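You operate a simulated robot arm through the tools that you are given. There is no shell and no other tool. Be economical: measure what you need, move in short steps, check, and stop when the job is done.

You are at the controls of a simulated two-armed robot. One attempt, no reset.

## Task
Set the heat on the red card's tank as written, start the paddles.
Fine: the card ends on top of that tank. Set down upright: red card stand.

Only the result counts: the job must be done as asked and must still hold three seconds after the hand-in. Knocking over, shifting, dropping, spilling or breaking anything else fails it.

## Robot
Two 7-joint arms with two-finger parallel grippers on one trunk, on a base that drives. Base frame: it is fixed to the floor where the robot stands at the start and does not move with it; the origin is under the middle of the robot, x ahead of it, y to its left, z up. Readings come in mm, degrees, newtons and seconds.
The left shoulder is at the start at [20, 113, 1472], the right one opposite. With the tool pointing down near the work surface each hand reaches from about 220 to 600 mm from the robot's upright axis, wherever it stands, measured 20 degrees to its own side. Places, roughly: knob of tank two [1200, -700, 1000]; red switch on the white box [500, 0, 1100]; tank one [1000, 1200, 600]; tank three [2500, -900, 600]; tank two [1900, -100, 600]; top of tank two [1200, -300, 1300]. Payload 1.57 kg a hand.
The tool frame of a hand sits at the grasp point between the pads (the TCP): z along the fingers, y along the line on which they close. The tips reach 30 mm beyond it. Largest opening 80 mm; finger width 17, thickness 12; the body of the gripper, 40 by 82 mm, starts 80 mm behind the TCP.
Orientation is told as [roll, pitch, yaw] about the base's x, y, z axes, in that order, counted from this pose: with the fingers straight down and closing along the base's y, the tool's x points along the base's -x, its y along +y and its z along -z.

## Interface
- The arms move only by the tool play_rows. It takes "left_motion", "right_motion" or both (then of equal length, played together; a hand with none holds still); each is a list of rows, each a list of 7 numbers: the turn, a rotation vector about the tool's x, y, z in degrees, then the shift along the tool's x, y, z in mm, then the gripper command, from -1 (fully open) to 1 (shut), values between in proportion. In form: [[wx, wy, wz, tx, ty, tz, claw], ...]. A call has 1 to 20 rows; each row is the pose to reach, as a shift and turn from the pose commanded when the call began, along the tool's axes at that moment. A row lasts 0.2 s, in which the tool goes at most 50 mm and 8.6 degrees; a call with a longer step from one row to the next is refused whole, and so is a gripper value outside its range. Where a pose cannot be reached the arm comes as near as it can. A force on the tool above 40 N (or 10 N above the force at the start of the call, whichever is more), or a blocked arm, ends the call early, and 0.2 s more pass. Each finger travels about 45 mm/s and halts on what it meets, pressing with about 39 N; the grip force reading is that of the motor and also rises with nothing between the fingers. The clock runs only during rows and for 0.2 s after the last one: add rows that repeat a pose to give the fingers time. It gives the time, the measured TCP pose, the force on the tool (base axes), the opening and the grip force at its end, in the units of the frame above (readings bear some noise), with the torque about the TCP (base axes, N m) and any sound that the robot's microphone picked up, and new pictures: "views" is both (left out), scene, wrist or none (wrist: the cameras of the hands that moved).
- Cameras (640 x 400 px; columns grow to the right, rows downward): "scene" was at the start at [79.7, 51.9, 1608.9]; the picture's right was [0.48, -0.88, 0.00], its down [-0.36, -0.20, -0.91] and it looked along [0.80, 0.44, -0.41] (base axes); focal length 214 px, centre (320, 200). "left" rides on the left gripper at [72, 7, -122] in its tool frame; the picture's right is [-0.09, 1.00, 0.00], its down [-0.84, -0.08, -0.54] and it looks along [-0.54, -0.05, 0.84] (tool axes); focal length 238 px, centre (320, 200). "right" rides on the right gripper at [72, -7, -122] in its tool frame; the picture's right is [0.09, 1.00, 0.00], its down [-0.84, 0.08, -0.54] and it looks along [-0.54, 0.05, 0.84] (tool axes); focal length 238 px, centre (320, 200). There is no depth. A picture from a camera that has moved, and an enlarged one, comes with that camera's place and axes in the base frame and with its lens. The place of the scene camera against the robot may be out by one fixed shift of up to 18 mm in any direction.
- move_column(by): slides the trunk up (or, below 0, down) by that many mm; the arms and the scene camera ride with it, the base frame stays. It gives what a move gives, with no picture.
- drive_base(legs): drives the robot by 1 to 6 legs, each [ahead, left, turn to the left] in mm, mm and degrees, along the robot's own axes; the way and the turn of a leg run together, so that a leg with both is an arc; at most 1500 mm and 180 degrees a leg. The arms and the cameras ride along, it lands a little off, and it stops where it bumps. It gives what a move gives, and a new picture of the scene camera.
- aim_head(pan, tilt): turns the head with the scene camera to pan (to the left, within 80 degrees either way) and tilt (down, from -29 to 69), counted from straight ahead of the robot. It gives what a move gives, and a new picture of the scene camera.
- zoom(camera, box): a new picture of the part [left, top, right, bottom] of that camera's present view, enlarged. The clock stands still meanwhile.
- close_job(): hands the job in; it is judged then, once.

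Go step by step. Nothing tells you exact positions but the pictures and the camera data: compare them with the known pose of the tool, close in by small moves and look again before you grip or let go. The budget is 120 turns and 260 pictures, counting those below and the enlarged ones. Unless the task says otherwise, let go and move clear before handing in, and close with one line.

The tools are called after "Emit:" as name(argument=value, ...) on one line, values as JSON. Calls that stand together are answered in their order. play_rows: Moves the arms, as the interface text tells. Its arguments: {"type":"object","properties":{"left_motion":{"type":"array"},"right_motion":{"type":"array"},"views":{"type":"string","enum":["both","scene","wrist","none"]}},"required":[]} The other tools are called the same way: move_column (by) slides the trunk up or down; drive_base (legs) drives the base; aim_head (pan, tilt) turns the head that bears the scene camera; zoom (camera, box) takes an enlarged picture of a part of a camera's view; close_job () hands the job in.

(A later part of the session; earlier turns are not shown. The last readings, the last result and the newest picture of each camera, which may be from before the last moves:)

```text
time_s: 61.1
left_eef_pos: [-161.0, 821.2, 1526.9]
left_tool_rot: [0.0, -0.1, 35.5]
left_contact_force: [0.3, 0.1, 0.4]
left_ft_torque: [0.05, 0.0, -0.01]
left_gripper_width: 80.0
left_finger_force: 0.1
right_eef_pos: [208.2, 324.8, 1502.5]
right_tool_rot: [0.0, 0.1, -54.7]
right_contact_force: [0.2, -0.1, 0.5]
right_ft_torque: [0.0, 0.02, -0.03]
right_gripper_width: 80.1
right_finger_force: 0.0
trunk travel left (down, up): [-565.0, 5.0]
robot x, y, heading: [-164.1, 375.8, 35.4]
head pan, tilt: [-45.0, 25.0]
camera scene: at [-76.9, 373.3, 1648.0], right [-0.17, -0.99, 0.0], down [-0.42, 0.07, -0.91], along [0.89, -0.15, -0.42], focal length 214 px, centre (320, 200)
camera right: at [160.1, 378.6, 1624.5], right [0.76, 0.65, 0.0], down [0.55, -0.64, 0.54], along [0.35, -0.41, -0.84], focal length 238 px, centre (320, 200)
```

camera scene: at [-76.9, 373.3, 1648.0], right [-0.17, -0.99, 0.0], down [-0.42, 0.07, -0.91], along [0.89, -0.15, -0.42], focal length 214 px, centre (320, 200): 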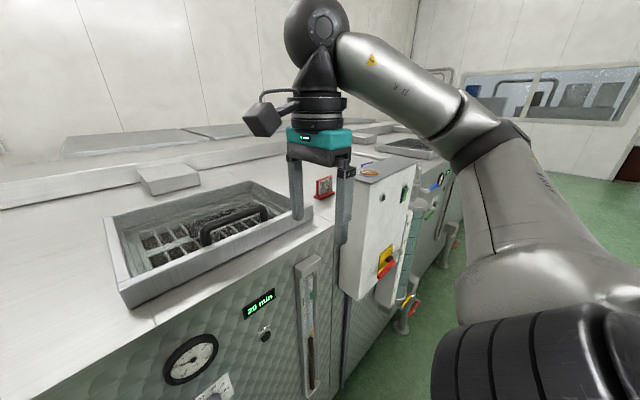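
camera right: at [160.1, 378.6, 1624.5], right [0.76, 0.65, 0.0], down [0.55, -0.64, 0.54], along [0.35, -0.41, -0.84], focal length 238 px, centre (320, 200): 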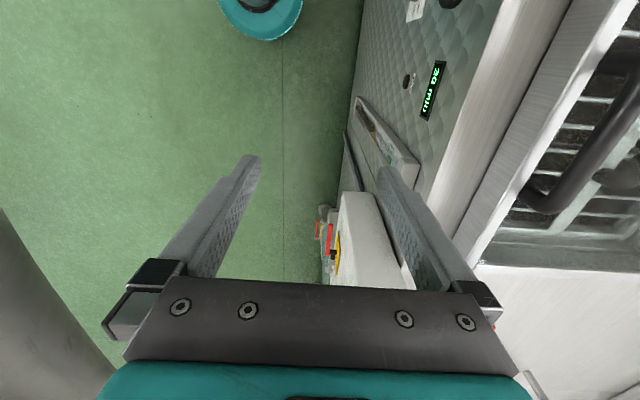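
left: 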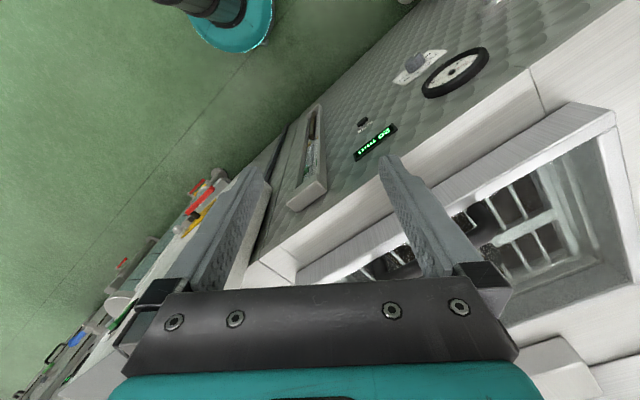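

Next I raise the right hand a bit more and drive to a spot from where it can reach the card over the box's back.

Emit:
play_rows(right_motion=[[0, 0, 0, 0, 0, -25, -1], [0, 0, 0, 0, 0, -50, -1]], views="none")

Emit:
drive_base(legs=[[0, -500, 0], [145, 0, 0]])

Emit:
aim_head(pan=-25, tilt=40)

Emit:
zoom(camera="right", box=[0, 0, 640, 400])

```text
time_s: 61.7
left_eef_pos: [-161.3, 822.4, 1527.2]
left_tool_rot: [0.2, 0.0, 35.5]
left_contact_force: [-0.1, -0.2, 0.2]
left_ft_torque: [0.01, -0.03, 0.01]
left_gripper_width: 80.1
left_finger_force: 0.0
right_eef_pos: [208.6, 325.1, 1553.0]
right_tool_rot: [0.1, 0.1, -54.6]
right_contact_force: [-1.0, -0.5, -0.5]
right_ft_torque: [0.0, -0.02, 0.01]
right_gripper_width: 80.1
right_finger_force: 0.0
trunk travel left (down, up): [-565.0, 5.0]
robot x, y, heading: [-160.1, 372.9, 35.4]
head pan, tilt: [-45.0, 25.0]
```

```text
time_s: 65.6
left_eef_pos: [245.9, 501.9, 1526.0]
left_tool_rot: [-0.1, 0.0, 35.4]
left_contact_force: [-0.7, 0.6, -0.2]
left_ft_torque: [-0.05, -0.01, -0.01]
left_gripper_width: 80.1
left_finger_force: 0.0
right_eef_pos: [614.9, 3.4, 1553.3]
right_tool_rot: [0.0, 0.2, -54.6]
right_contact_force: [0.3, 1.2, 0.2]
right_ft_torque: [-0.03, 0.03, -0.03]
right_gripper_width: 79.9
right_finger_force: 0.0
trunk travel left (down, up): [-565.0, 5.0]
robot x, y, heading: [240.3, 59.1, 35.2]
head pan, tilt: [-45.0, 25.0]
camera scene: at [329.5, 53.1, 1648.1], right [-0.17, -0.99, 0.0], down [-0.42, 0.07, -0.91], along [0.89, -0.15, -0.42], focal length 214 px, centre (320, 200)
```

scene: 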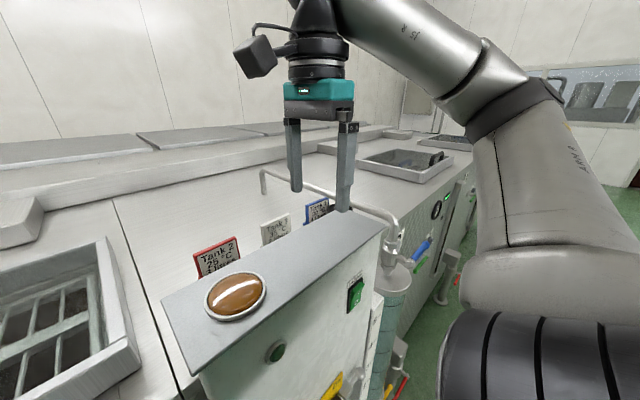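

```text
time_s: 66.4
left_eef_pos: [245.4, 500.9, 1527.8]
left_tool_rot: [0.1, -0.1, 35.6]
left_contact_force: [-0.1, -0.5, 0.0]
left_ft_torque: [0.03, 0.02, -0.01]
left_gripper_width: 79.9
left_finger_force: 0.0
right_eef_pos: [615.3, 2.9, 1552.1]
right_tool_rot: [0.1, 0.1, -54.5]
right_contact_force: [-0.4, 0.3, -0.5]
right_ft_torque: [0.04, -0.05, -0.01]
right_gripper_width: 79.9
right_finger_force: 0.0
trunk travel left (down, up): [-565.0, 5.0]
robot x, y, heading: [239.8, 55.1, 35.1]
head pan, tilt: [-25.0, 40.0]
camera scene: at [321.8, 83.3, 1624.8], right [0.18, -0.98, 0.0], down [-0.63, -0.12, -0.77], along [0.75, 0.14, -0.64], focal length 214 px, centre (320, 200)
```

scene: 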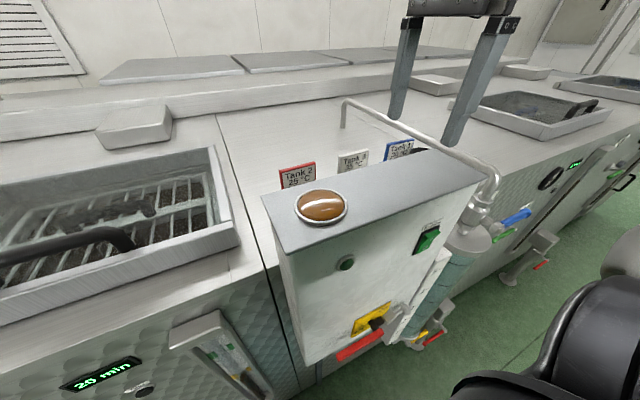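

```text
1.00 times, centred on (320, 200) of right (not enlarged: the box is as wide or as high as the picture)
camera zoom: at [566.2, 57.6, 1674.5], right [0.76, 0.65, 0.0], down [0.55, -0.64, 0.54], along [0.35, -0.41, -0.84], focal length 238 px, centre (320, 200)
```

zoom: 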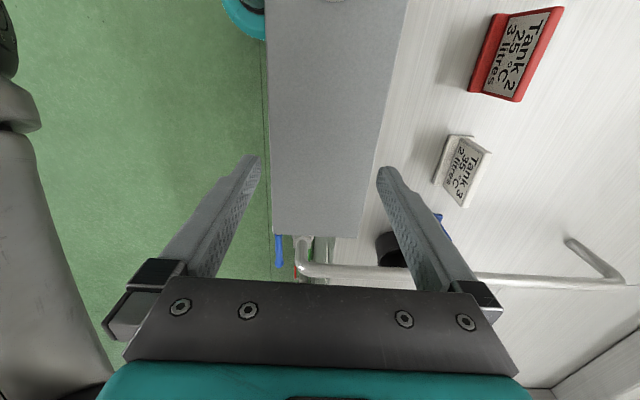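

All three cards are visible now. Zooming on the red one to fix its place.

Emit:
zoom(camera="right", box=[440, 0, 600, 100])

Emit:
zoom(camera="scene", box=[260, 130, 420, 230])

```text
4.00 times, centred on (520, 50) of right
camera zoom: at [566.2, 57.6, 1674.5], right [0.76, 0.65, 0.0], down [0.55, -0.64, 0.54], along [0.35, -0.41, -0.84], focal length 953 px, centre (-480, 800)
```

zoom: 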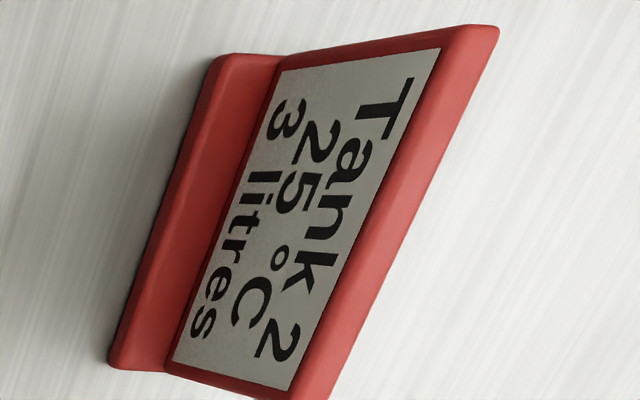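

```text
4.00 times, centred on (340, 180) of scene
camera zoom: at [321.8, 83.3, 1624.8], right [0.18, -0.98, 0.0], down [-0.63, -0.12, -0.77], along [0.75, 0.14, -0.64], focal length 858 px, centre (240, 280)
```

zoom: 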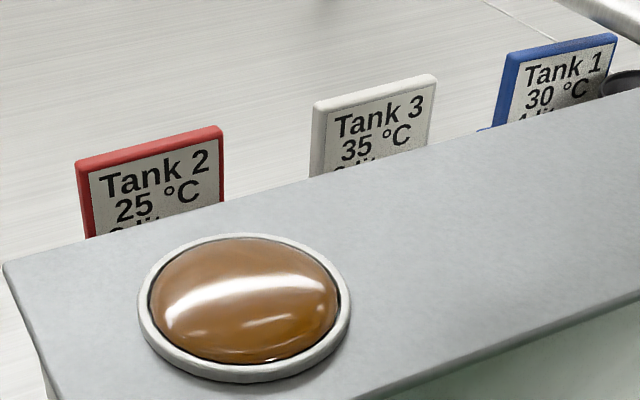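

The card's top edge centre is at about (773, 224, 1342), its face nearly parallel to the tank front. I move over it at height and look again.

Emit:
play_rows(right_motion=[[0, 0, 0, 15, 43, 0, -1], [0, 0, 0, 30, 86, 0, -1], [0, 0, 0, 45, 129, 0, -1], [0, 0, 0, 60, 172, 0, -1], [0, 0, 0, 75, 215, 0, -1], [0, 0, 0, 89, 257, 0, -1], [0, 0, 0, 89, 257, 40, -1], [0, 0, 0, 89, 257, 70, -1]], views="both")

```text
time_s: 68.2
left_eef_pos: [246.2, 502.0, 1526.0]
left_tool_rot: [0.0, 0.0, 35.5]
left_contact_force: [0.6, 0.2, -0.4]
left_ft_torque: [0.01, -0.01, 0.01]
left_gripper_width: 80.0
left_finger_force: 0.1
right_eef_pos: [770.4, 226.5, 1482.0]
right_tool_rot: [0.0, 0.0, -54.6]
right_contact_force: [-0.2, 0.7, 0.4]
right_ft_torque: [-0.01, -0.01, 0.0]
right_gripper_width: 80.1
right_finger_force: 0.1
right hand out of reach, approached as far as the arm can: row 6
trunk travel left (down, up): [-565.0, 5.0]
robot x, y, heading: [241.0, 53.3, 35.2]
head pan, tilt: [-25.0, 40.0]
camera scene: at [321.9, 85.1, 1624.7], right [0.18, -0.98, 0.0], down [-0.63, -0.12, -0.77], along [0.75, 0.14, -0.64], focal length 214 px, centre (320, 200)
camera right: at [724.0, 281.6, 1604.6], right [0.76, 0.65, 0.0], down [0.55, -0.64, 0.54], along [0.35, -0.41, -0.84], focal length 238 px, centre (320, 200)
```

scene: 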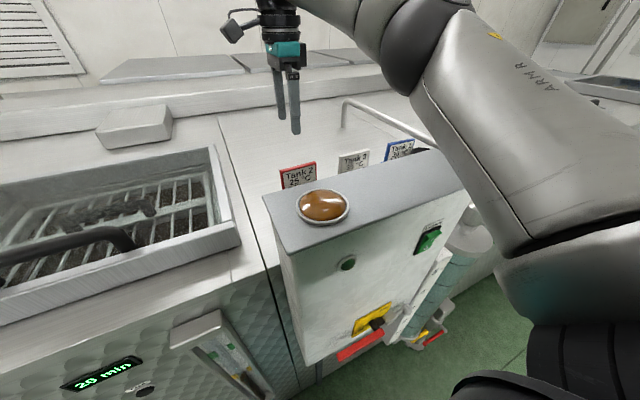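
right: 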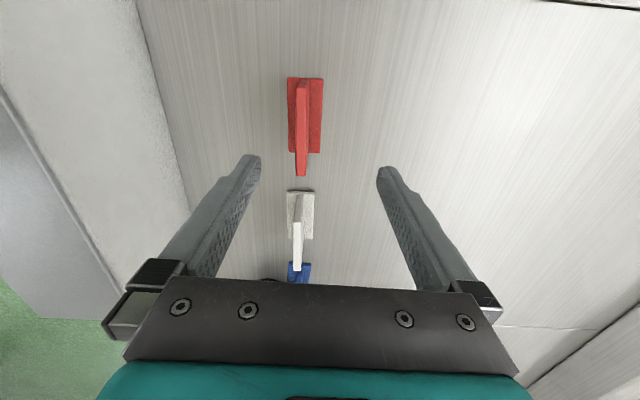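

The card lies nearly aligned between the fingers, about 18 mm off sideways. I correct and lower most of the way, then check.

Emit:
play_rows(right_motion=[[0, 0, -1.5, -5, -10, 0, -1], [0, 0, -2.6, -10, -18, 10, -1], [0, 0, -2.6, -10, -18, 45, -1], [0, 0, -2.6, -10, -18, 80, -1], [0, 0, -2.6, -10, -18, 100, -1], [0, 0, -2.6, -10, -18, 105, -1]], views="both")

Emit:
zoom(camera="scene", box=[240, 80, 400, 200])

```text
time_s: 69.6
left_eef_pos: [246.1, 501.6, 1526.0]
left_tool_rot: [0.1, 0.0, 35.5]
left_contact_force: [0.3, 0.8, 0.5]
left_ft_torque: [-0.02, -0.01, -0.01]
left_gripper_width: 80.0
left_finger_force: 0.0
right_eef_pos: [764.6, 206.0, 1378.6]
right_tool_rot: [0.1, 0.1, -52.1]
right_contact_force: [0.6, 0.8, -0.7]
right_ft_torque: [-0.01, -0.03, -0.03]
right_gripper_width: 80.0
right_finger_force: 0.2
trunk travel left (down, up): [-565.0, 5.0]
robot x, y, heading: [241.3, 56.6, 35.2]
head pan, tilt: [-25.0, 40.0]
camera scene: at [322.5, 83.7, 1624.7], right [0.18, -0.98, 0.0], down [-0.63, -0.12, -0.77], along [0.75, 0.14, -0.64], focal length 214 px, centre (320, 200)
camera right: at [714.1, 258.7, 1499.7], right [0.73, 0.68, 0.0], down [0.58, -0.61, 0.54], along [0.37, -0.39, -0.84], focal length 238 px, centre (320, 200)
```

scene: 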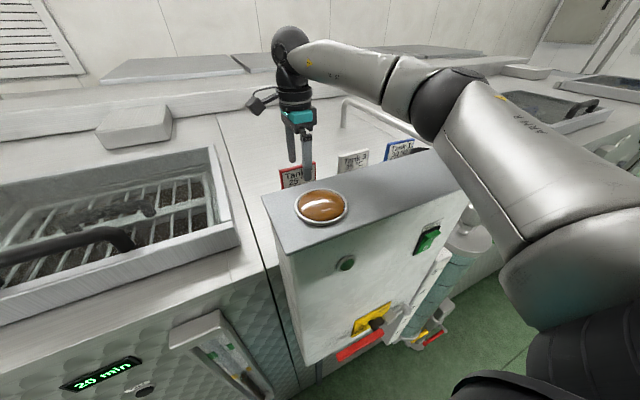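
right: 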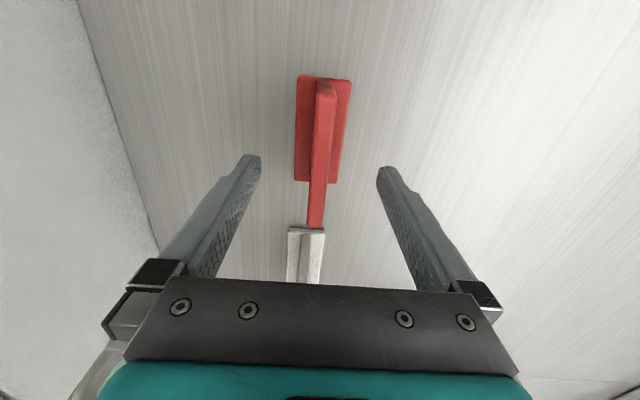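

```text
3.33 times, centred on (320, 140) of scene
camera zoom: at [322.5, 83.7, 1624.7], right [0.18, -0.98, 0.0], down [-0.63, -0.12, -0.77], along [0.75, 0.14, -0.64], focal length 715 px, centre (320, 400)
```

zoom: 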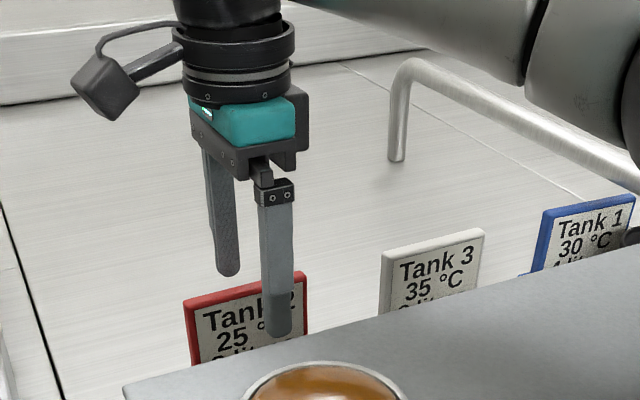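

Well centred. I lower 42 mm and close on the plate.

Emit:
play_rows(right_motion=[[0, 0, -0.8, 0, 0, 15, -1], [0, 0, -0.8, 0, 0, 30, -1], [0, 0, -0.8, 0, 0, 42, -1], [0, 0, -0.8, 0, 0, 42, -0.5], [0, 0, -0.8, 0, 0, 42, 0], [0, 0, -0.8, 0, 0, 42, 0.4], [0, 0, -0.8, 0, 0, 42, 0.6], [0, 0, -0.8, 0, 0, 42, 0.8], [0, 0, -0.8, 0, 0, 42, 1], [0, 0, -0.8, 0, 0, 42, 1], [0, 0, -0.8, 0, 0, 42, 1]], views="both")

```text
time_s: 72.0
left_eef_pos: [245.0, 502.1, 1526.3]
left_tool_rot: [0.0, 0.0, 35.4]
left_contact_force: [-1.0, -0.4, 0.7]
left_ft_torque: [0.01, -0.01, 0.04]
left_gripper_width: 80.1
left_finger_force: 0.1
right_eef_pos: [764.4, 206.5, 1334.9]
right_tool_rot: [0.1, 0.1, -51.3]
right_contact_force: [1.0, 0.2, -1.2]
right_ft_torque: [-0.04, -0.01, -0.03]
right_gripper_width: 11.4
right_finger_force: 29.1
trunk travel left (down, up): [-565.0, 5.0]
robot x, y, heading: [241.0, 53.7, 35.7]
head pan, tilt: [-25.0, 40.0]
camera scene: at [322.4, 83.7, 1624.7], right [0.18, -0.98, 0.0], down [-0.63, -0.12, -0.77], along [0.75, 0.14, -0.64], focal length 214 px, centre (320, 200)
camera right: at [712.5, 257.9, 1457.5], right [0.72, 0.7, 0.0], down [0.58, -0.6, 0.54], along [0.38, -0.39, -0.84], focal length 238 px, centre (320, 200)
```

scene: 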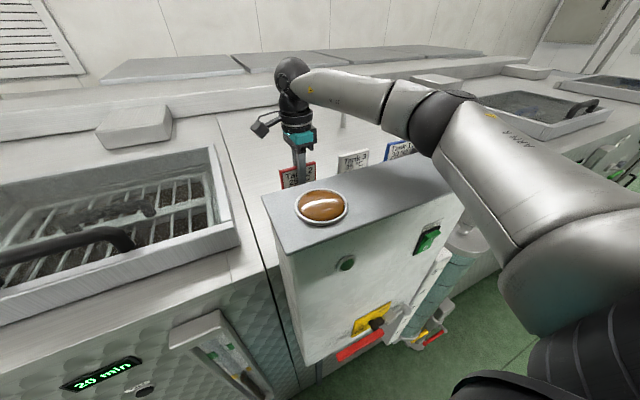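
right: 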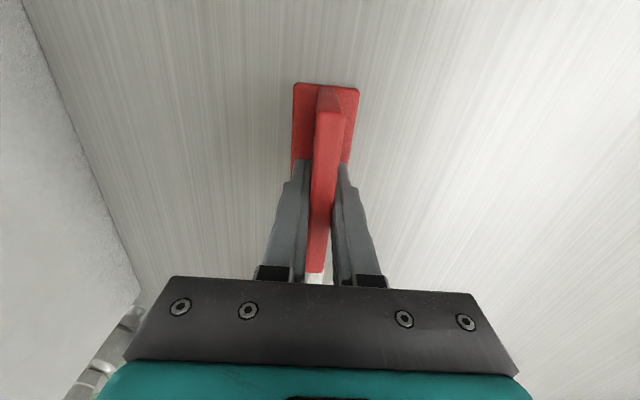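

Gripped (11 mm). I lift it and draw it back over the box at height.

Emit:
play_rows(right_motion=[[0, 0, 0, 0, 0, -20, 1], [0, 0, 0, 0, 0, -55, 1], [0, 0, 0, 0, 0, -95, 1], [0, 0, 0, 0, 0, -135, 1], [0, 0, 0, 0, -10, -165, 1], [0, 0, 0, 0, -35, -195, 1], [0, 0, 0, 0, -60, -225, 1], [0, 0, 0, 0, -100, -235, 1], [0, 0, 0, 0, -145, -240, 1], [0, 0, 0, 0, -190, -240, 1], [0, 0, 0, 0, -235, -240, 1], [0, 0, 0, 0, -270, -240, 1], [0, 0, 0, 0, -270, -240, 1]], views="both")

```text
time_s: 74.8
left_eef_pos: [246.3, 501.1, 1526.5]
left_tool_rot: [0.0, 0.0, 35.6]
left_contact_force: [0.4, 0.2, 0.3]
left_ft_torque: [-0.03, 0.01, -0.01]
left_gripper_width: 80.2
left_finger_force: 0.1
right_eef_pos: [553.7, 37.5, 1576.3]
right_tool_rot: [-0.1, 0.1, -51.3]
right_contact_force: [0.6, 0.0, -0.3]
right_ft_torque: [-0.01, 0.02, -0.01]
right_gripper_width: 11.3
right_finger_force: 29.1
trunk travel left (down, up): [-565.0, 5.0]
robot x, y, heading: [239.7, 52.1, 35.2]
head pan, tilt: [-25.0, 40.0]
camera scene: at [323.0, 84.4, 1624.7], right [0.18, -0.98, 0.0], down [-0.63, -0.12, -0.77], along [0.75, 0.14, -0.64], focal length 214 px, centre (320, 200)
camera right: at [503.0, 88.9, 1698.1], right [0.72, 0.69, 0.0], down [0.58, -0.6, 0.54], along [0.38, -0.39, -0.84], focal length 238 px, centre (320, 200)
```

scene: 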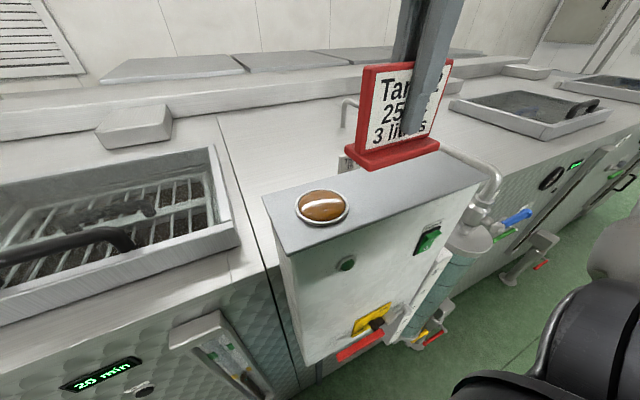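
right: 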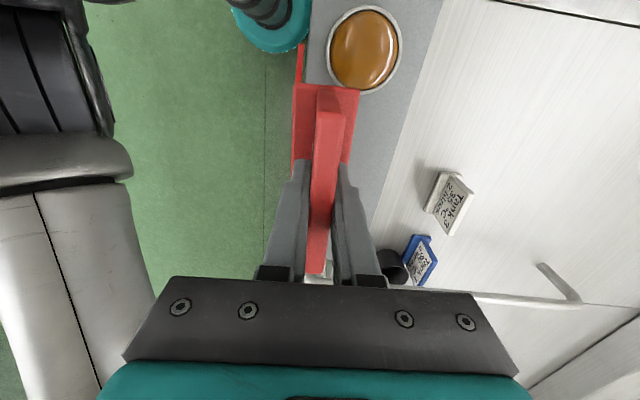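

Card held upright. I back off, drive right to tank two, and look.

Emit:
drive_base(legs=[[-150, 0, 0], [0, -625, 0]])

Emit:
aim_head(pan=0, tilt=40)

```text
time_s: 79.3
left_eef_pos: [484.7, -95.9, 1527.5]
left_tool_rot: [0.0, 0.0, 35.3]
left_contact_force: [0.2, 0.1, 0.4]
left_ft_torque: [-0.02, 0.01, 0.03]
left_gripper_width: 79.9
left_finger_force: 0.1
right_eef_pos: [792.3, -561.4, 1576.7]
right_tool_rot: [0.0, 0.0, -51.4]
right_contact_force: [-0.1, 0.0, 0.2]
right_ft_torque: [-0.02, 0.0, -0.01]
right_gripper_width: 11.3
right_finger_force: 28.6
trunk travel left (down, up): [-565.0, 5.0]
robot x, y, heading: [482.3, -543.0, 35.3]
head pan, tilt: [-25.0, 40.0]
camera scene: at [561.0, -513.4, 1624.7], right [0.18, -0.98, 0.0], down [-0.63, -0.11, -0.77], along [0.75, 0.14, -0.64], focal length 214 px, centre (320, 200)
```

scene: 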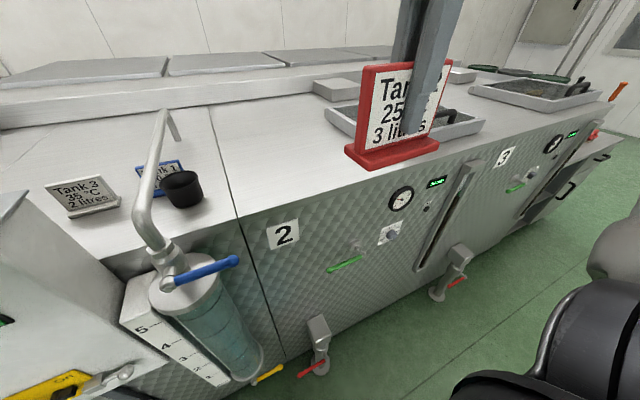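

```text
time_s: 80.2
left_eef_pos: [486.5, -95.7, 1526.4]
left_tool_rot: [-0.1, 0.0, 35.3]
left_contact_force: [0.2, 0.1, 0.2]
left_ft_torque: [-0.01, 0.02, 0.04]
left_gripper_width: 80.1
left_finger_force: 0.2
right_eef_pos: [791.9, -560.6, 1575.5]
right_tool_rot: [0.0, 0.1, -51.4]
right_contact_force: [-0.3, -0.9, -0.7]
right_ft_torque: [0.0, -0.04, 0.03]
right_gripper_width: 11.5
right_finger_force: 28.9
trunk travel left (down, up): [-565.0, 5.0]
robot x, y, heading: [478.9, -543.1, 35.4]
head pan, tilt: [0.0, 40.0]
camera scene: at [546.7, -479.4, 1624.7], right [0.58, -0.82, 0.0], down [-0.52, -0.37, -0.77], along [0.63, 0.44, -0.64], focal length 214 px, centre (320, 200)
```

scene: 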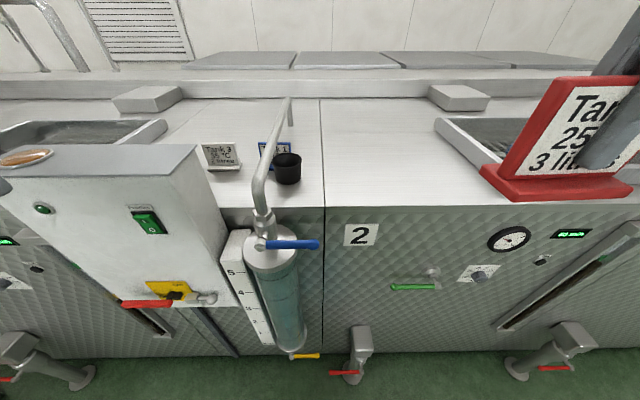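

Free flat area of tank two lies between the seam (t≈708) and its hatch. I drive forward 150, extend over it and look.

Emit:
drive_base(legs=[[150, 0, 0]])

Emit:
play_rows(right_motion=[[0, 0, 0, 0, 44, 0, 1], [0, 0, 0, 0, 88, 0, 1], [0, 0, 0, 0, 132, 5, 1], [0, 0, 0, 0, 176, 15, 1], [0, 0, 0, 0, 215, 35, 1], [0, 0, 0, 0, 245, 60, 1], [0, 0, 0, 0, 255, 100, 1], [0, 0, 0, 0, 255, 140, 1], [0, 0, 0, 0, 255, 180, 1], [0, 0, 0, 0, 255, 205, 1]], views="both")

```text
time_s: 81.7
left_eef_pos: [604.0, -11.7, 1527.3]
left_tool_rot: [-0.1, 0.1, 35.2]
left_contact_force: [-0.4, 0.4, -0.6]
left_ft_torque: [-0.02, 0.0, -0.01]
left_gripper_width: 79.9
left_finger_force: 0.0
right_eef_pos: [909.7, -477.8, 1575.9]
right_tool_rot: [-0.1, 0.0, -51.4]
right_contact_force: [1.0, 1.5, -0.6]
right_ft_torque: [-0.02, 0.04, -0.01]
right_gripper_width: 11.6
right_finger_force: 28.8
trunk travel left (down, up): [-565.0, 5.0]
robot x, y, heading: [594.9, -459.0, 34.9]
head pan, tilt: [0.0, 40.0]
stopped in leg 1: the robot was blocked; the commanded pose is now the measured one
camera scene: at [665.0, -395.6, 1624.5], right [0.58, -0.82, 0.0], down [-0.53, -0.37, -0.76], along [0.62, 0.44, -0.64], focal length 214 px, centre (320, 200)
```

scene: 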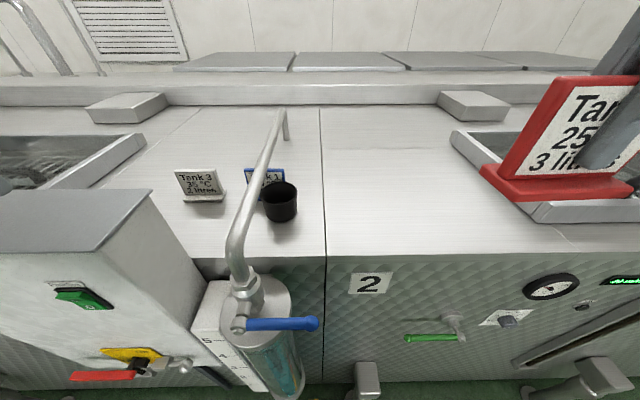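

```text
time_s: 83.9
left_eef_pos: [602.1, -14.1, 1527.3]
left_tool_rot: [0.0, 0.0, 35.2]
left_contact_force: [0.0, 0.0, 0.4]
left_ft_torque: [-0.01, 0.02, -0.01]
left_gripper_width: 80.0
left_finger_force: 0.0
right_eef_pos: [1107.0, -319.9, 1370.5]
right_tool_rot: [0.0, 0.1, -51.4]
right_contact_force: [-0.1, -0.1, -0.6]
right_ft_torque: [-0.03, 0.03, 0.01]
right_gripper_width: 11.4
right_finger_force: 29.4
trunk travel left (down, up): [-565.0, 5.0]
robot x, y, heading: [596.7, -461.4, 35.2]
head pan, tilt: [0.0, 40.0]
camera scene: at [662.9, -397.2, 1624.7], right [0.58, -0.82, 0.0], down [-0.53, -0.37, -0.77], along [0.63, 0.44, -0.64], focal length 214 px, centre (320, 200)
camera right: at [1056.9, -267.7, 1493.0], right [0.72, 0.69, 0.0], down [0.58, -0.61, 0.54], along [0.37, -0.39, -0.84], focal length 238 px, centre (320, 200)
```

scene: 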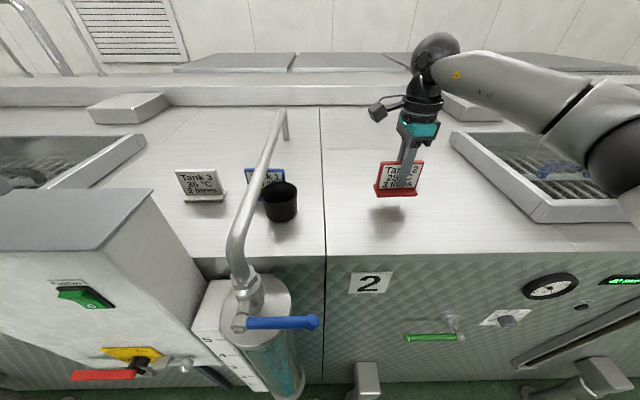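
right: 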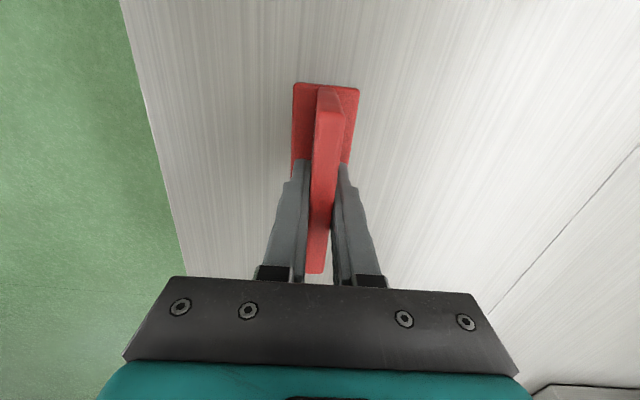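

In place above tank two. I lower slowly toward the height at which it stood (1335).

Emit:
play_rows(right_motion=[[0, 0, 0, 0, 0, 12, 1], [0, 0, 0, 0, 0, 22, 1], [0, 0, 0, 0, 0, 29, 1], [0, 0, 0, 0, 0, 32, 1], [0, 0, 0, 0, 0, 34, 1], [0, 0, 0, 0, 0, 35, 1]], views="wrist")

Emit:
zoom(camera="scene", box=[320, 120, 480, 220])

```text
time_s: 85.3
left_eef_pos: [601.0, -13.3, 1527.2]
left_tool_rot: [0.0, 0.0, 35.2]
left_contact_force: [0.3, 0.3, 0.6]
left_ft_torque: [0.01, 0.0, 0.03]
left_gripper_width: 79.8
left_finger_force: 0.1
right_eef_pos: [1108.3, -319.8, 1335.8]
right_tool_rot: [0.1, 0.1, -51.6]
right_contact_force: [0.2, -0.7, -0.3]
right_ft_torque: [0.04, 0.0, -0.03]
right_gripper_width: 11.5
right_finger_force: 29.0
trunk travel left (down, up): [-565.0, 5.0]
robot x, y, heading: [596.0, -458.5, 35.4]
head pan, tilt: [0.0, 40.0]
camera right: at [1056.8, -268.1, 1458.2], right [0.72, 0.69, 0.0], down [0.58, -0.61, 0.54], along [0.38, -0.39, -0.84], focal length 238 px, centre (320, 200)
```

right: 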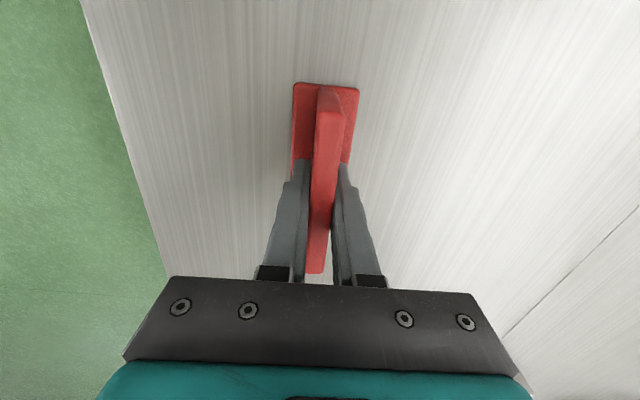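

```text
4.00 times, centred on (400, 170) of scene
camera zoom: at [662.9, -397.1, 1624.7], right [0.58, -0.82, 0.0], down [-0.53, -0.37, -0.77], along [0.63, 0.44, -0.64], focal length 858 px, centre (0, 320)
```

zoom: 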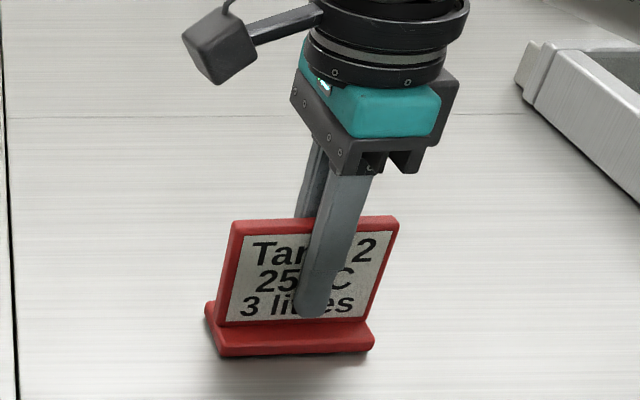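

No contact yet; a few millimetres more in small steps.

Emit:
play_rows(right_motion=[[0, 0, 0, 0, 0, 1, 1], [0, 0, 0, 0, 0, 2, 1], [0, 0, 0, 0, 0, 2, 1]], views="none")

```text
time_s: 86.1
left_eef_pos: [602.4, -12.4, 1526.8]
left_tool_rot: [0.0, 0.0, 35.1]
left_contact_force: [-0.4, -0.8, -1.1]
left_ft_torque: [-0.01, 0.01, 0.03]
left_gripper_width: 80.1
left_finger_force: 0.0
right_eef_pos: [1107.2, -320.6, 1334.0]
right_tool_rot: [0.1, 0.1, -51.5]
right_contact_force: [-0.8, 1.0, 2.4]
right_ft_torque: [-0.11, -0.03, -0.01]
right_gripper_width: 11.3
right_finger_force: 28.3
trunk travel left (down, up): [-565.0, 5.0]
robot x, y, heading: [593.9, -459.9, 34.9]
head pan, tilt: [0.0, 40.0]
```

Contact begins (2.4 N, torque shows). One more millimetre, then I open slowly and rise.

Emit:
play_rows(right_motion=[[0, 0, 0, 0, 0, 0.7, 1], [0, 0, 0, 0, 0, 0.7, 0.7], [0, 0, 0, 0, 0, 0.7, 0.4], [0, 0, 0, 0, 0, 0.7, 0], [0, 0, 0, 0, 0, 0.7, -0.5], [0, 0, 0, 0, 0, 0.7, -1], [0, 0, 0, 0, 0, 0.7, -1], [0, 0, 0, 0, 0, -15, -1], [0, 0, 0, 0, 0, -40, -1], [0, 0, 0, 0, 0, -80, -1], [0, 0, 0, 0, 0, -120, -1], [0, 0, 0, 0, 0, -140, -1]], views="both")

Emit:
zoom(camera="scene", box=[320, 120, 480, 220])

```text
time_s: 88.7
left_eef_pos: [602.3, -12.8, 1526.8]
left_tool_rot: [0.0, 0.0, 35.2]
left_contact_force: [0.1, -0.2, 0.4]
left_ft_torque: [0.04, -0.05, 0.02]
left_gripper_width: 79.8
left_finger_force: 0.2
right_eef_pos: [1107.9, -319.4, 1473.8]
right_tool_rot: [0.0, 0.2, -51.5]
right_contact_force: [-0.1, -0.7, 0.5]
right_ft_torque: [0.0, 0.01, 0.02]
right_gripper_width: 79.5
right_finger_force: 0.0
trunk travel left (down, up): [-565.0, 5.0]
robot x, y, heading: [595.9, -457.8, 35.1]
head pan, tilt: [0.0, 40.0]
camera scene: at [662.7, -397.1, 1624.7], right [0.58, -0.82, 0.0], down [-0.53, -0.37, -0.77], along [0.63, 0.44, -0.64], focal length 214 px, centre (320, 200)
camera right: at [1057.0, -267.8, 1596.1], right [0.72, 0.69, 0.0], down [0.58, -0.61, 0.54], along [0.37, -0.39, -0.84], focal length 238 px, centre (320, 200)
```

scene: 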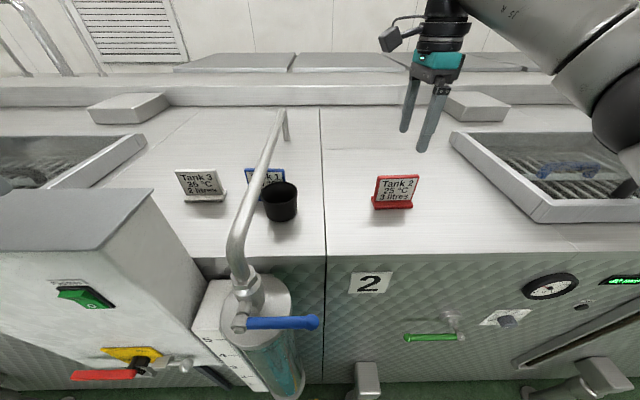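
right: 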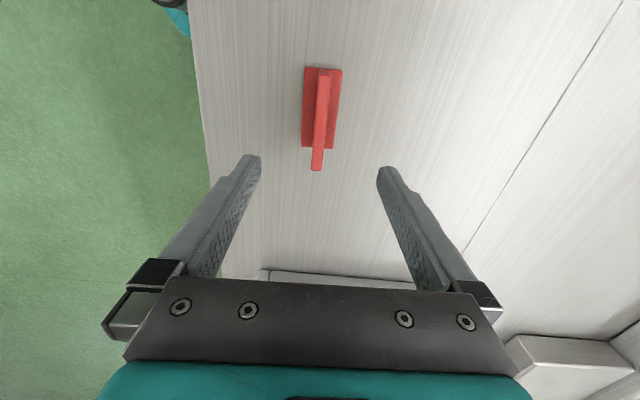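

```text
4.00 times, centred on (400, 170) of scene
camera zoom: at [662.7, -397.1, 1624.7], right [0.58, -0.82, 0.0], down [-0.53, -0.37, -0.77], along [0.63, 0.44, -0.64], focal length 858 px, centre (0, 320)
```

zoom: 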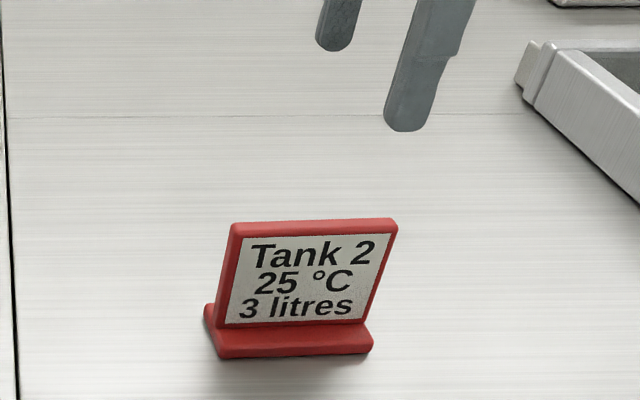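

Card stands upright on tank two. Now the knob: retract the hand, back off, and look at the dial closely.

Emit:
play_rows(right_motion=[[0, 0, 0, 0, -10, -40, -1], [0, 0, 0, 0, -30, -80, -1], [0, 0, 0, 0, -70, -100, -1], [0, 0, 0, 0, -115, -100, -1], [0, 0, 0, 0, -160, -100, -1], [0, 0, 0, 0, -205, -100, -1], [0, 0, 0, 0, -240, -100, -1]], views="none")

Emit:
drive_base(legs=[[-350, 0, 0], [0, -200, 0]])

Emit:
aim_head(pan=-10, tilt=35)

```text
time_s: 90.3
left_eef_pos: [601.2, -14.0, 1526.3]
left_tool_rot: [0.0, -0.1, 35.1]
left_contact_force: [0.7, -0.2, 0.2]
left_ft_torque: [0.04, -0.04, -0.05]
left_gripper_width: 80.1
left_finger_force: 0.0
right_eef_pos: [918.2, -470.6, 1573.9]
right_tool_rot: [0.0, 0.1, -51.6]
right_contact_force: [0.0, 0.6, 0.9]
right_ft_torque: [0.01, -0.04, 0.03]
right_gripper_width: 80.2
right_finger_force: 0.0
trunk travel left (down, up): [-565.0, 5.0]
robot x, y, heading: [597.4, -458.5, 35.3]
head pan, tilt: [0.0, 40.0]
```

```text
time_s: 93.7
left_eef_pos: [432.8, -379.5, 1526.2]
left_tool_rot: [0.0, -0.1, 35.2]
left_contact_force: [-0.4, 0.2, -0.4]
left_ft_torque: [0.02, -0.02, -0.01]
left_gripper_width: 79.8
left_finger_force: 0.1
right_eef_pos: [749.9, -834.9, 1573.6]
right_tool_rot: [0.0, 0.0, -51.4]
right_contact_force: [0.4, -0.2, 0.4]
right_ft_torque: [-0.02, 0.0, -0.01]
right_gripper_width: 79.9
right_finger_force: 0.0
trunk travel left (down, up): [-565.0, 5.0]
robot x, y, heading: [428.2, -819.4, 35.1]
head pan, tilt: [0.0, 40.0]
camera scene: at [494.0, -762.5, 1624.7], right [0.58, -0.82, 0.0], down [-0.52, -0.37, -0.77], along [0.63, 0.44, -0.64], focal length 214 px, centre (320, 200)
```

scene: 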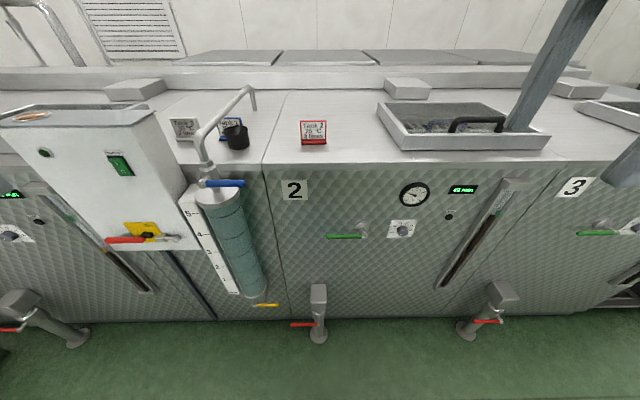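

```text
time_s: 94.5
left_eef_pos: [433.4, -378.5, 1526.7]
left_tool_rot: [-0.1, 0.0, 35.2]
left_contact_force: [0.4, 0.2, -0.2]
left_ft_torque: [0.0, -0.01, 0.02]
left_gripper_width: 80.1
left_finger_force: 0.0
right_eef_pos: [750.3, -834.1, 1574.8]
right_tool_rot: [0.0, 0.2, -51.4]
right_contact_force: [0.2, -0.1, 0.4]
right_ft_torque: [0.04, 0.01, -0.01]
right_gripper_width: 80.1
right_finger_force: 0.1
trunk travel left (down, up): [-565.0, 5.0]
robot x, y, heading: [426.7, -825.6, 34.9]
head pan, tilt: [-10.0, 35.0]
camera scene: at [504.4, -774.1, 1632.3], right [0.43, -0.9, 0.0], down [-0.52, -0.24, -0.82], along [0.74, 0.35, -0.57], focal length 214 px, centre (320, 200)
```

scene: 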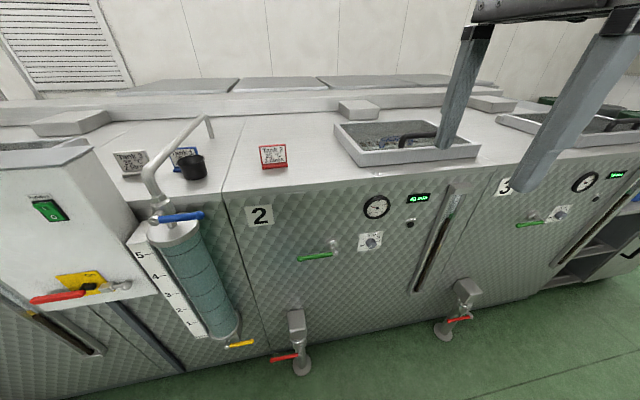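

Emit:
zoom(camera="scene", box=[340, 180, 440, 260])

Emit:
zoom(camera="scene", box=[0, 180, 140, 320])

```text
5.00 times, centred on (390, 220) of scene
camera zoom: at [504.4, -774.1, 1632.3], right [0.43, -0.9, 0.0], down [-0.52, -0.24, -0.82], along [0.74, 0.35, -0.57], focal length 1072 px, centre (-30, 100)
```

zoom: 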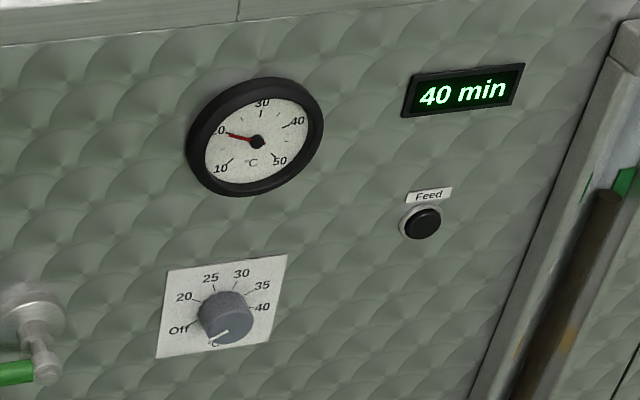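

```text
2.86 times, centred on (70, 250) of scene
camera zoom: at [504.4, -774.1, 1632.3], right [0.43, -0.9, 0.0], down [-0.52, -0.24, -0.82], along [0.74, 0.35, -0.57], focal length 613 px, centre (1034, 57)
```

zoom: 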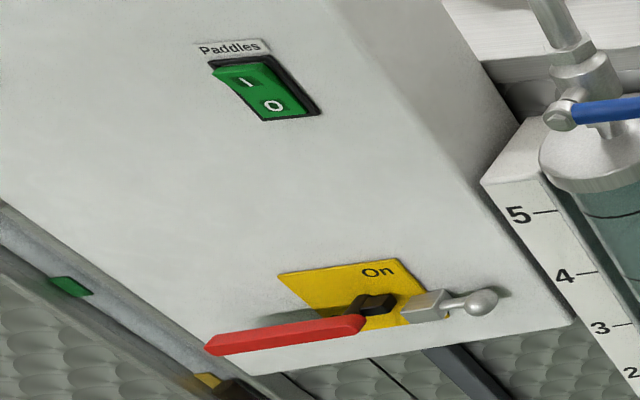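

The red-handled isolator has an "On" mark; I'll inspect it later. The knob pointer looks to be near Off. I turn the right hand to point forward at the tank front.

Emit:
play_rows(right_motion=[[0, 0, -8, 0, 0, 0, -1], [0, 0, -16, 0, 0, 0, -1], [0, 0, -24, 0, 0, 0, -1], [0, 0, -32, 0, 0, 0, -1], [0, 0, -40, 0, 0, 0, -1], [0, 0, -48, 0, 0, 0, -1], [0, 0, -56, 0, 0, 0, -1], [0, 0, -64, 0, 0, 0, -1], [0, 0, -72, 0, 0, 0, -1], [0, 0, -80, 0, 0, 0, -1], [0, 0, -86.4, 0, 0, 0, -1]], views="none")

Emit:
play_rows(right_motion=[[0, -8, 0, -15, 0, 0, -1], [0, -16, 0, -30, 0, 0, -1], [0, -24, 0, -50, 0, 0, -1], [0, -32, 0, -70, 0, 0, -1], [0, -40, 0, -90, 0, 0, -1], [0, -48, 0, -110, 0, 0, -1], [0, -56, 0, -130, 0, 0, -1], [0, -64, 0, -150, 0, 0, -1], [0, -72, 0, -165, 0, 0, -1], [0, -80, 0, -180, 0, 0, -1], [0, -88, 0, -190, 0, 0, -1], [0, -90, 0, -200, 0, 0, -1]], views="both")

```text
time_s: 96.9
left_eef_pos: [433.6, -377.8, 1526.6]
left_tool_rot: [-0.1, 0.0, 35.1]
left_contact_force: [0.1, 0.3, 0.2]
left_ft_torque: [-0.02, 0.01, -0.02]
left_gripper_width: 80.1
left_finger_force: 0.0
right_eef_pos: [752.1, -834.9, 1574.1]
right_tool_rot: [0.1, 0.0, 35.1]
right_contact_force: [0.0, 0.2, -0.5]
right_ft_torque: [-0.01, 0.02, -0.02]
right_gripper_width: 80.1
right_finger_force: 0.0
trunk travel left (down, up): [-565.0, 5.0]
robot x, y, heading: [429.3, -822.4, 34.9]
head pan, tilt: [-10.0, 35.0]
```

```text
time_s: 99.5
left_eef_pos: [432.9, -380.0, 1526.7]
left_tool_rot: [0.1, 0.0, 35.2]
left_contact_force: [-0.3, 0.0, -0.7]
left_ft_torque: [0.0, 0.03, 0.01]
left_gripper_width: 80.0
left_finger_force: 0.1
right_eef_pos: [915.1, -720.1, 1573.8]
right_tool_rot: [135.3, -89.9, -100.3]
right_contact_force: [-0.2, 0.5, 0.1]
right_ft_torque: [-0.01, 0.02, 0.01]
right_gripper_width: 79.8
right_finger_force: 0.0
trunk travel left (down, up): [-565.0, 5.0]
robot x, y, heading: [429.6, -824.4, 35.0]
head pan, tilt: [-10.0, 35.0]
camera scene: at [504.5, -773.7, 1632.3], right [0.43, -0.9, 0.0], down [-0.52, -0.24, -0.82], along [0.74, 0.35, -0.57], focal length 214 px, centre (320, 200)
camera right: at [818.2, -795.1, 1502.1], right [-0.57, 0.82, -0.09], down [-0.49, -0.25, 0.84], along [0.66, 0.52, 0.54], focal length 238 px, centre (320, 200)
```

scene: 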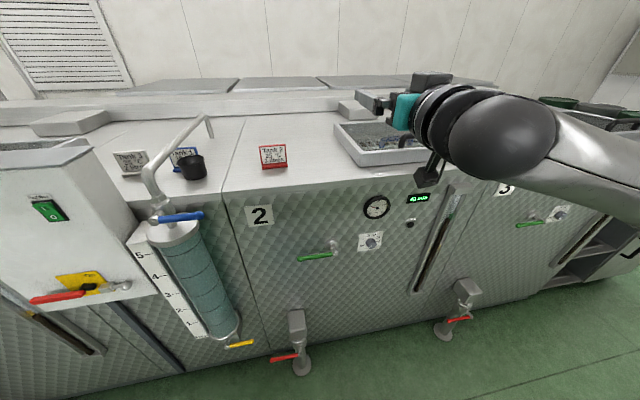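
right: 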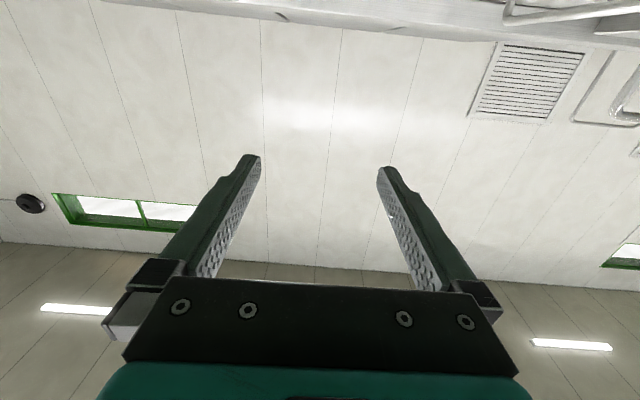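

Hand points forward. I lower the trunk to bring hand and head down to knob level.

Emit:
move_column(by=-480)

Emit:
aim_head(pan=-10, tilt=10)

```text
refused: -480 is not a number from -400 to 400
```

```text
time_s: 100.3
left_eef_pos: [432.7, -378.2, 1526.8]
left_tool_rot: [0.0, 0.0, 35.2]
left_contact_force: [-0.2, -0.6, 0.0]
left_ft_torque: [0.04, 0.0, 0.02]
left_gripper_width: 79.8
left_finger_force: 0.1
right_eef_pos: [914.0, -720.3, 1574.1]
right_tool_rot: [96.4, -89.9, -61.5]
right_contact_force: [-0.3, -0.1, -0.2]
right_ft_torque: [0.01, -0.02, -0.03]
right_gripper_width: 80.1
right_finger_force: 0.1
trunk travel left (down, up): [-565.0, 5.0]
robot x, y, heading: [429.8, -824.5, 35.5]
head pan, tilt: [-10.0, 10.0]
camera scene: at [508.8, -771.8, 1672.3], right [0.43, -0.9, 0.0], down [-0.16, -0.07, -0.98], along [0.89, 0.42, -0.17], focal length 214 px, centre (320, 200)
```

scene: 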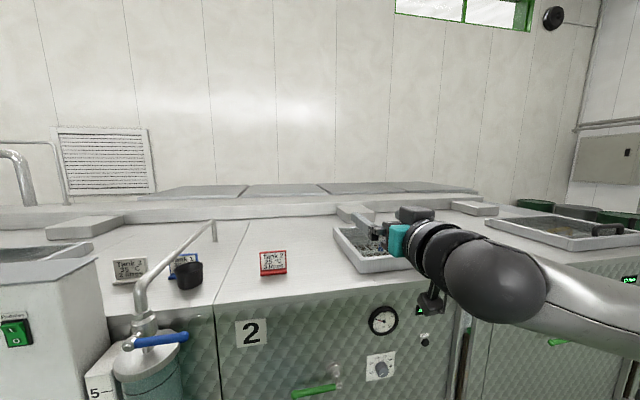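

Emit:
move_column(by=-400)

Emit:
move_column(by=-80)

Emit:
aim_head(pan=-18, tilt=20)

Emit:
zoom(camera="right", box=[0, 0, 640, 400])

```text
time_s: 104.2
left_eef_pos: [433.0, -378.5, 1127.7]
left_tool_rot: [-0.1, 0.0, 35.2]
left_contact_force: [-0.3, 0.2, 0.4]
left_ft_torque: [0.0, -0.01, -0.02]
left_gripper_width: 79.8
left_finger_force: 0.2
right_eef_pos: [913.9, -721.3, 1174.5]
right_tool_rot: [109.8, -89.9, -74.7]
right_contact_force: [-0.3, 0.2, 0.1]
right_ft_torque: [-0.01, -0.02, 0.01]
right_gripper_width: 80.1
right_finger_force: 0.1
trunk travel left (down, up): [-165.0, 405.0]
robot x, y, heading: [426.1, -825.7, 35.0]
head pan, tilt: [-10.0, 10.0]
```

```text
time_s: 105.3
left_eef_pos: [432.2, -379.6, 1046.6]
left_tool_rot: [0.0, 0.0, 35.2]
left_contact_force: [-0.4, 0.1, -0.2]
left_ft_torque: [0.0, -0.03, 0.01]
left_gripper_width: 79.8
left_finger_force: 0.1
right_eef_pos: [915.5, -720.9, 1094.2]
right_tool_rot: [110.1, -89.9, -75.2]
right_contact_force: [0.4, 0.4, 0.9]
right_ft_torque: [0.01, 0.0, -0.01]
right_gripper_width: 80.1
right_finger_force: 0.2
trunk travel left (down, up): [-85.0, 485.0]
robot x, y, heading: [425.0, -822.6, 35.4]
head pan, tilt: [-10.0, 10.0]
```

```text
time_s: 106.1
left_eef_pos: [433.2, -378.7, 1046.3]
left_tool_rot: [-0.1, 0.0, 35.1]
left_contact_force: [0.8, 0.0, 0.9]
left_ft_torque: [0.01, -0.02, 0.02]
left_gripper_width: 80.1
left_finger_force: 0.1
right_eef_pos: [914.9, -720.7, 1094.7]
right_tool_rot: [108.1, -89.9, -73.1]
right_contact_force: [-0.3, 0.6, -0.1]
right_ft_torque: [-0.02, -0.01, 0.03]
right_gripper_width: 79.9
right_finger_force: 0.1
trunk travel left (down, up): [-85.0, 485.0]
robot x, y, heading: [425.9, -826.8, 35.2]
head pan, tilt: [-18.0, 20.0]
camera scene: at [513.5, -783.9, 1176.2], right [0.3, -0.95, 0.0], down [-0.33, -0.1, -0.94], along [0.9, 0.28, -0.34], focal length 214 px, centre (320, 200)
```

scene: 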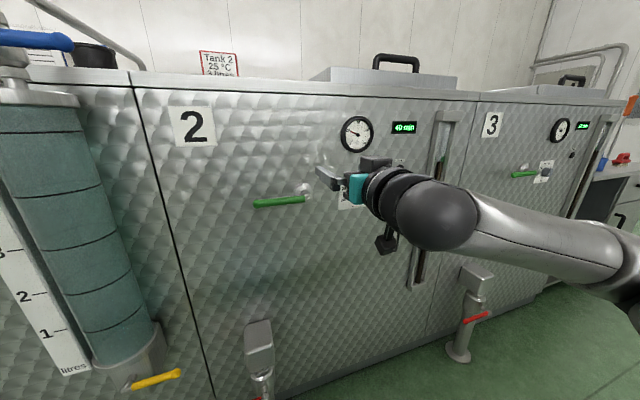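

```text
1.00 times, centred on (320, 200) of right (not enlarged: the box is as wide or as high as the picture)
camera zoom: at [817.9, -795.4, 1022.5], right [-0.57, 0.82, -0.09], down [-0.49, -0.25, 0.84], along [0.66, 0.52, 0.54], focal length 238 px, centre (320, 200)
```

zoom: 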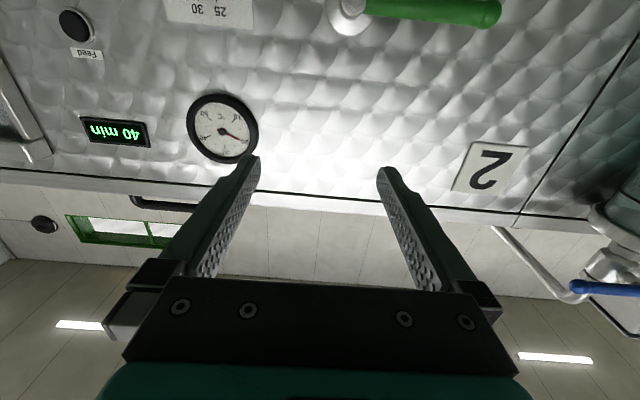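

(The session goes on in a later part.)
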